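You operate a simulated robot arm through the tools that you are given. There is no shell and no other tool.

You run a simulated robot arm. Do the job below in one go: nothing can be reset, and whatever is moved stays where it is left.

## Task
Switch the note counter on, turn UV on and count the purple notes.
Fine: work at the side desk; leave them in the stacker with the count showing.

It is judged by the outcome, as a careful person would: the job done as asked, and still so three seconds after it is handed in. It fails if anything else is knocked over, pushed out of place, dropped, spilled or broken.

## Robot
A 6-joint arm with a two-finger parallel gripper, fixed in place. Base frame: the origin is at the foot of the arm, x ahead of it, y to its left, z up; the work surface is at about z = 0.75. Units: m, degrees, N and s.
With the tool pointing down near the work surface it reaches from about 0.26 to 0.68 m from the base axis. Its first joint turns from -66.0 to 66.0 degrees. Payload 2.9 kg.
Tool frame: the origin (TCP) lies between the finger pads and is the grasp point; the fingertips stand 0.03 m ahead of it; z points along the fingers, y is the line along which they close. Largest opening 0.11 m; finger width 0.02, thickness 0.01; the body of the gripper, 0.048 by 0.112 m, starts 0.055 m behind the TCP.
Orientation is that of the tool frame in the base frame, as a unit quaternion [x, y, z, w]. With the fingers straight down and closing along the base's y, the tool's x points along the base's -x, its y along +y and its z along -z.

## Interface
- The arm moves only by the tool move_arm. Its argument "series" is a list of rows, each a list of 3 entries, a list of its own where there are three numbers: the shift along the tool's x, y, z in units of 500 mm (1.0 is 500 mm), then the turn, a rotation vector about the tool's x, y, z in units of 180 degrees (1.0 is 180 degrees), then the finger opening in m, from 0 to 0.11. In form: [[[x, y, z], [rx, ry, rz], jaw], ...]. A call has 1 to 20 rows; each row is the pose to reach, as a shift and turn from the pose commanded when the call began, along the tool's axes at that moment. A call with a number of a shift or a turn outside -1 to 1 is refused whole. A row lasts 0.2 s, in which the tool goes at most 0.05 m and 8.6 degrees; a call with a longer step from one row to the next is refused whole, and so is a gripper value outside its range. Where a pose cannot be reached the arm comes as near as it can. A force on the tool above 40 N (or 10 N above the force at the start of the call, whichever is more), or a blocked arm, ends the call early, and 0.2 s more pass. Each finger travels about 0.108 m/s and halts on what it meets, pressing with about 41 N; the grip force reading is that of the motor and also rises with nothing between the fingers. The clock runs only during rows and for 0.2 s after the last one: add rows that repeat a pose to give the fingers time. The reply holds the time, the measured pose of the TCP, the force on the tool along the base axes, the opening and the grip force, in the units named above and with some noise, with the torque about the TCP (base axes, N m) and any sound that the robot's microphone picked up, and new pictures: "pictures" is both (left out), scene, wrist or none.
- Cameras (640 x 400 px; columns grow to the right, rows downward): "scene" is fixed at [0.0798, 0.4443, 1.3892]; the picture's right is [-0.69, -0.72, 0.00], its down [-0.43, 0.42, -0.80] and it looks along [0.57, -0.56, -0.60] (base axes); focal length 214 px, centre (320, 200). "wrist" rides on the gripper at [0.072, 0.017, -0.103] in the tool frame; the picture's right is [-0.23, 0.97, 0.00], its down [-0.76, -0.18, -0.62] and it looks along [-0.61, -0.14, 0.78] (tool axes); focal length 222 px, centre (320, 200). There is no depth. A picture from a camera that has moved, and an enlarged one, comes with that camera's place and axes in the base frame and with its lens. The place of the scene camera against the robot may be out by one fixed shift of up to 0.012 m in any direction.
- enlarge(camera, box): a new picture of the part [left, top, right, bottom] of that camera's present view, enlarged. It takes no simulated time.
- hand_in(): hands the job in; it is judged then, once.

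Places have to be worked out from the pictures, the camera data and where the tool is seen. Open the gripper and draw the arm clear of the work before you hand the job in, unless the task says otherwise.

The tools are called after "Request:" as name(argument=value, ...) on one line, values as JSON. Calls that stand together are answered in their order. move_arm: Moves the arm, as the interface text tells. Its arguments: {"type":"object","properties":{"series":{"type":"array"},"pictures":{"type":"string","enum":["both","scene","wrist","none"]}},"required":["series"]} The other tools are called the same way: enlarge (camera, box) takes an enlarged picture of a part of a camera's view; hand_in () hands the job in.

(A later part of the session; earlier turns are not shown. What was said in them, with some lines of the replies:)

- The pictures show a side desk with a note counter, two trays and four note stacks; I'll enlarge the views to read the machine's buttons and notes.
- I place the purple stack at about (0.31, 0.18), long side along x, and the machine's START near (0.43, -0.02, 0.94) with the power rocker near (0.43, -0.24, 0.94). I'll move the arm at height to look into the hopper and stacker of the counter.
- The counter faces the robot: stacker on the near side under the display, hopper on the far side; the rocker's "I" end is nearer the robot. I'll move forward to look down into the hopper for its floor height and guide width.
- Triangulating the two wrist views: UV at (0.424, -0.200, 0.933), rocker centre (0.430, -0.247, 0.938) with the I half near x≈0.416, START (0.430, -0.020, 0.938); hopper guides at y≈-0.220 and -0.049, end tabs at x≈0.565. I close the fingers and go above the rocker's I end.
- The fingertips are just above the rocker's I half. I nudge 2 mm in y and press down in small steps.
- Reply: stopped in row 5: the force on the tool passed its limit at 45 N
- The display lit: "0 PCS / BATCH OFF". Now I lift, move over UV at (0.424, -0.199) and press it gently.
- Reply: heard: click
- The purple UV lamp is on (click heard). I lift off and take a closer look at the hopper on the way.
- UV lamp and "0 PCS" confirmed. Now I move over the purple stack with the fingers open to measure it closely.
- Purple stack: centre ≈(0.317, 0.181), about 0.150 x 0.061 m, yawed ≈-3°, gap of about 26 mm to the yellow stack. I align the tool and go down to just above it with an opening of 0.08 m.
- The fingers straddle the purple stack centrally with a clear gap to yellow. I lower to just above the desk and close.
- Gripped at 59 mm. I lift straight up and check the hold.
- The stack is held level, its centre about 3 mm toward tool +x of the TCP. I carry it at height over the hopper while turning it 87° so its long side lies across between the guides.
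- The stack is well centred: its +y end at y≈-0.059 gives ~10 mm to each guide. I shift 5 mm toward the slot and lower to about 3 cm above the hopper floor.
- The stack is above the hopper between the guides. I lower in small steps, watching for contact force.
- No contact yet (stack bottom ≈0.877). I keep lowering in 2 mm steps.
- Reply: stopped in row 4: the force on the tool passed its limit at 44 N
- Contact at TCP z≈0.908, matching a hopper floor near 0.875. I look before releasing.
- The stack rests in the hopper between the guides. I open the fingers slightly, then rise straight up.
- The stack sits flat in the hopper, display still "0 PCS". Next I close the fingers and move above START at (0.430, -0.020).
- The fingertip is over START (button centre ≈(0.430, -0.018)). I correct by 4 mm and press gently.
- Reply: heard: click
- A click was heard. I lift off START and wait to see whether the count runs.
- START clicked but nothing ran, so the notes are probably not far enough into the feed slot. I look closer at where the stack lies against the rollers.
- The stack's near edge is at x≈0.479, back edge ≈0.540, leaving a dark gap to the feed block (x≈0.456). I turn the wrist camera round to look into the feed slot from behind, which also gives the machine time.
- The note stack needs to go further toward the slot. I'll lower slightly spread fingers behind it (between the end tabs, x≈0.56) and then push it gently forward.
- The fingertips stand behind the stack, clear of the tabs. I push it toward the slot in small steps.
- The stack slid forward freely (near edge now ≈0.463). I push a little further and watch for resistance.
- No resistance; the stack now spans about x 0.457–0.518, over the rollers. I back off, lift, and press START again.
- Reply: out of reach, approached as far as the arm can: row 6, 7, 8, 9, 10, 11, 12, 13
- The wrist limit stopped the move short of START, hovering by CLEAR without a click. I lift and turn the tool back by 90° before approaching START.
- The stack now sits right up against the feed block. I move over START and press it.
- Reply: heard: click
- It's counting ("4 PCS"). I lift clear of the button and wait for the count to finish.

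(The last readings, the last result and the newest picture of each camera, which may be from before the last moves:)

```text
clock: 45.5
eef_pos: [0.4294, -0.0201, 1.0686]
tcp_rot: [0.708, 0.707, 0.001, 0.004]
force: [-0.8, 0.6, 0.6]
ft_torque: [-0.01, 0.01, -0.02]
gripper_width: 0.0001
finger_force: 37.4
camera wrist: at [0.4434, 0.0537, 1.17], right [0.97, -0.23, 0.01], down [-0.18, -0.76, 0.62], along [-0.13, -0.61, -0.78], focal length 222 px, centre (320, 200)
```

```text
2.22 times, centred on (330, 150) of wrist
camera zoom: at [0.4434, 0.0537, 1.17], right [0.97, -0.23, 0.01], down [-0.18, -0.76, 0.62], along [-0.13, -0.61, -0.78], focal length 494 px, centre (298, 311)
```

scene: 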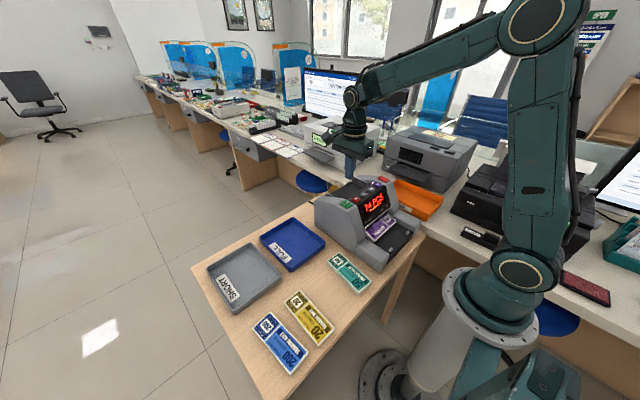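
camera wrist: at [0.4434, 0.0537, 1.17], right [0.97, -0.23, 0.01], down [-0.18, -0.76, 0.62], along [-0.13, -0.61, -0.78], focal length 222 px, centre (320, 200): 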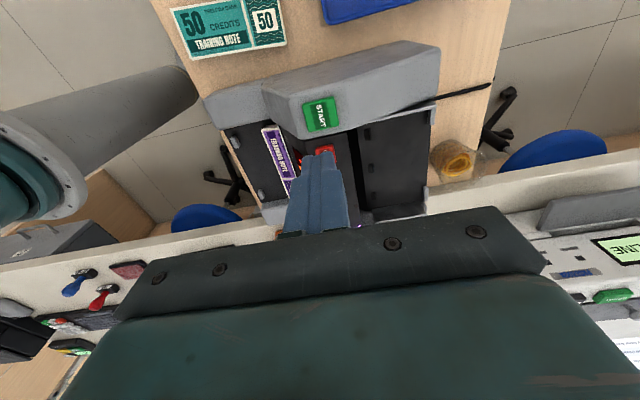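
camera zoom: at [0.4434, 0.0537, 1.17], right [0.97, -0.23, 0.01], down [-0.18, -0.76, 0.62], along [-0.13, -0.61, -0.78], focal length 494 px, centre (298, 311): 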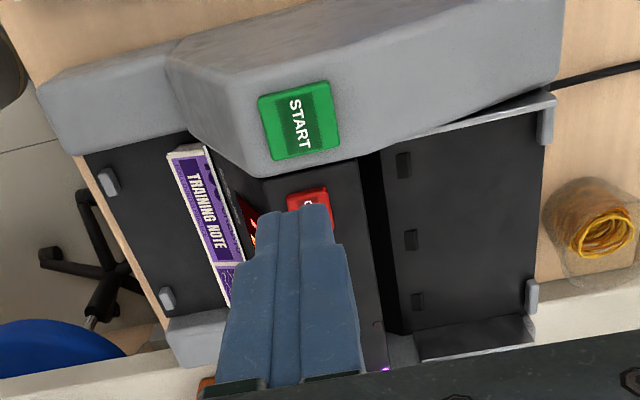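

The notes are in the stacker, the hopper is empty and the display reads "74 PCS" with UV lit. I open the gripper and draw the arm up and clear, then check the count is final.

Request:
move_arm(series=[[[0, 0, -0.08], [0, 0, 0], 0.03], [[0, 0, -0.16], [0, 0, 0], 0.06], [[0, -0.03, -0.24], [0, 0, 0], 0.09], [[0.05, -0.08, -0.3], [0, 0, 0], 0.11], [[0.1, -0.14, -0.34], [0, 0, 0], 0.11], [[0.15, -0.2, -0.36], [0, 0, 0], 0.11], [[0.15, -0.2, -0.36], [0, 0, 0], 0.11], [[0.15, -0.2, -0.36], [0, 0, 0], 0.11]])

Request:
enlarge(camera="scene", box=[310, 150, 430, 260])

Request:
enlarge(camera="scene", box=[190, 200, 430, 380])

```text
clock: 47.3
eef_pos: [0.3293, 0.058, 1.2432]
tcp_rot: [0.707, 0.707, 0.002, 0.005]
force: [0.8, 0.6, 0.8]
ft_torque: [-0.03, 0.0, 0.02]
gripper_width: 0.1101
finger_force: 0.0
camera wrist: at [0.3435, 0.1309, 1.3466], right [0.97, -0.23, 0.01], down [-0.18, -0.76, 0.62], along [-0.13, -0.61, -0.78], focal length 222 px, centre (320, 200)
```

scene: 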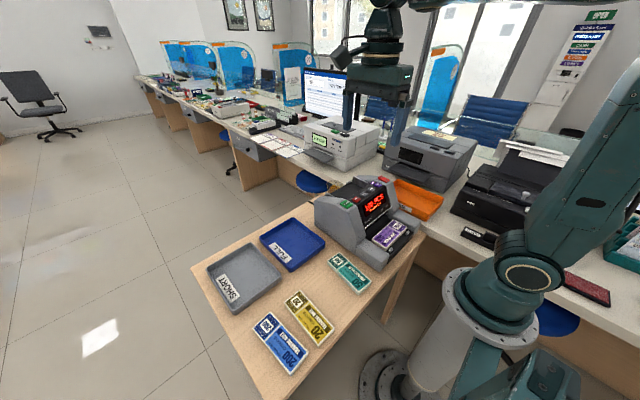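
wrist: 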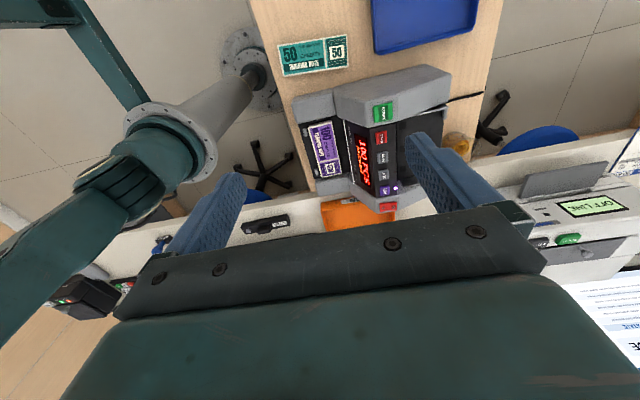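

```text
3.64 times, centred on (370, 205) of scene
camera zoom: at [0.0798, 0.4444, 1.3892], right [-0.69, -0.72, 0.0], down [-0.43, 0.42, -0.8], along [0.57, -0.56, -0.6], focal length 780 px, centre (138, 182)
```

zoom: 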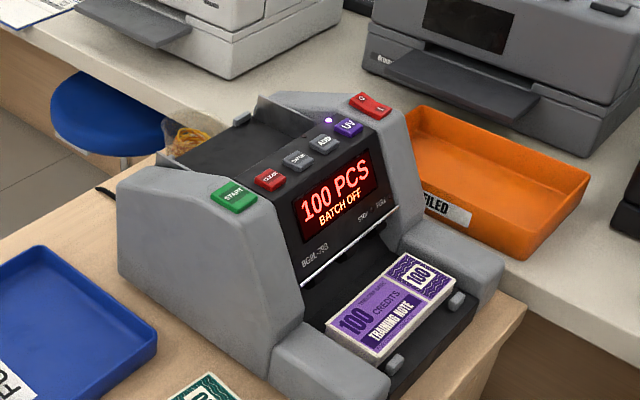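

```text
2.22 times, centred on (310, 290) of scene
camera zoom: at [0.0798, 0.4444, 1.3892], right [-0.69, -0.72, 0.0], down [-0.43, 0.42, -0.8], along [0.57, -0.56, -0.6], focal length 477 px, centre (342, 0)
```

zoom: 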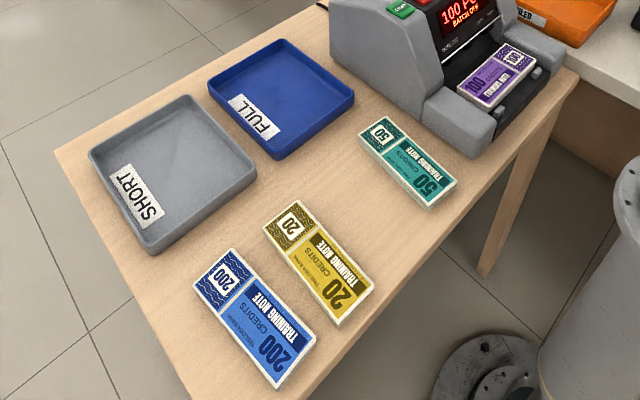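

The display has gone on from 74 to "100 PCS" and the stack now lies at the front of the stacker. I wait a bit longer to be sure the count is finished and stable.

Request:
move_arm(series=[[[0, 0, 0], [0, 0, 0], 0.11], [[0, 0, 0], [0, 0, 0], 0.11], [[0, 0, 0], [0, 0, 0], 0.11], [[0, 0, 0], [0, 0, 0], 0.11], [[0, 0, 0], [0, 0, 0], 0.11], [[0, 0, 0], [0, 0, 0], 0.11], [[0, 0, 0], [0, 0, 0], 0.11], [[0, 0, 0], [0, 0, 0], 0.11], [[0, 0, 0], [0, 0, 0], 0.11], [[0, 0, 0], [0, 0, 0], 0.11]], pictures="scene")

Request:
enlarge(camera="scene", box=[310, 150, 430, 260])

```text
clock: 49.5
eef_pos: [0.3298, 0.0579, 1.2429]
tcp_rot: [0.707, 0.707, 0.002, 0.003]
force: [-0.7, 1.0, 0.4]
ft_torque: [-0.03, -0.01, 0.02]
gripper_width: 0.1101
finger_force: 0.0
```

scene: 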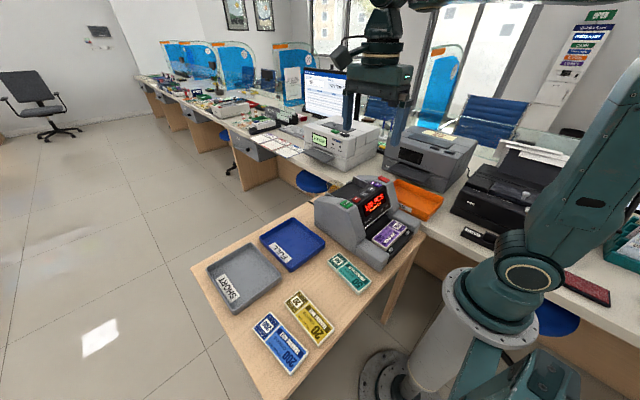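

```text
3.64 times, centred on (370, 205) of scene
camera zoom: at [0.0798, 0.4443, 1.3892], right [-0.69, -0.72, 0.0], down [-0.43, 0.42, -0.8], along [0.57, -0.56, -0.6], focal length 780 px, centre (138, 182)
```

zoom: 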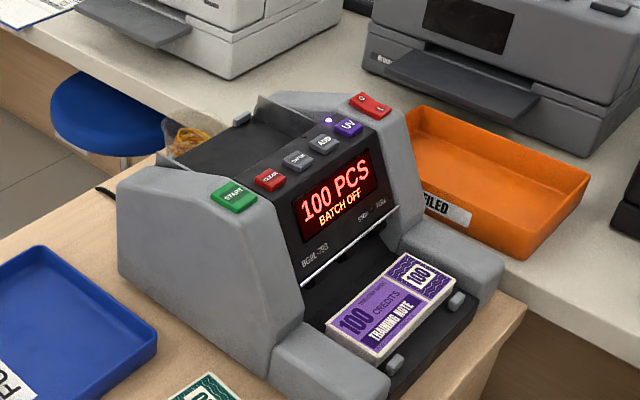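

The count is stable at 100 PCS, the UV lamp is on, and the notes rest in the stacker. The gripper is open and clear, and everything else is in place, so I hand in.

Request:
hand_in()

```text
The job is handed in.
```

The note counter is on with UV lit, and it counted the purple notes: the display reads **100 PCS**. The notes are in the stacker with the count still showing, and it hadn't changed when I checked again about two seconds later.

- **First START press:** nothing happened, because the stack wasn't far enough into the feed slot. I pushed it forward about 2 cm and pressed START again, and the count ran through.
- **CLEAR button:** on the way back to START, the arm hit its wrist limit and stopped right beside CLEAR. There was no click and the count was still at 0, so it made no difference.

The other note stacks, the trays and the machine look undisturbed, and the gripper is open and clear of the desk.
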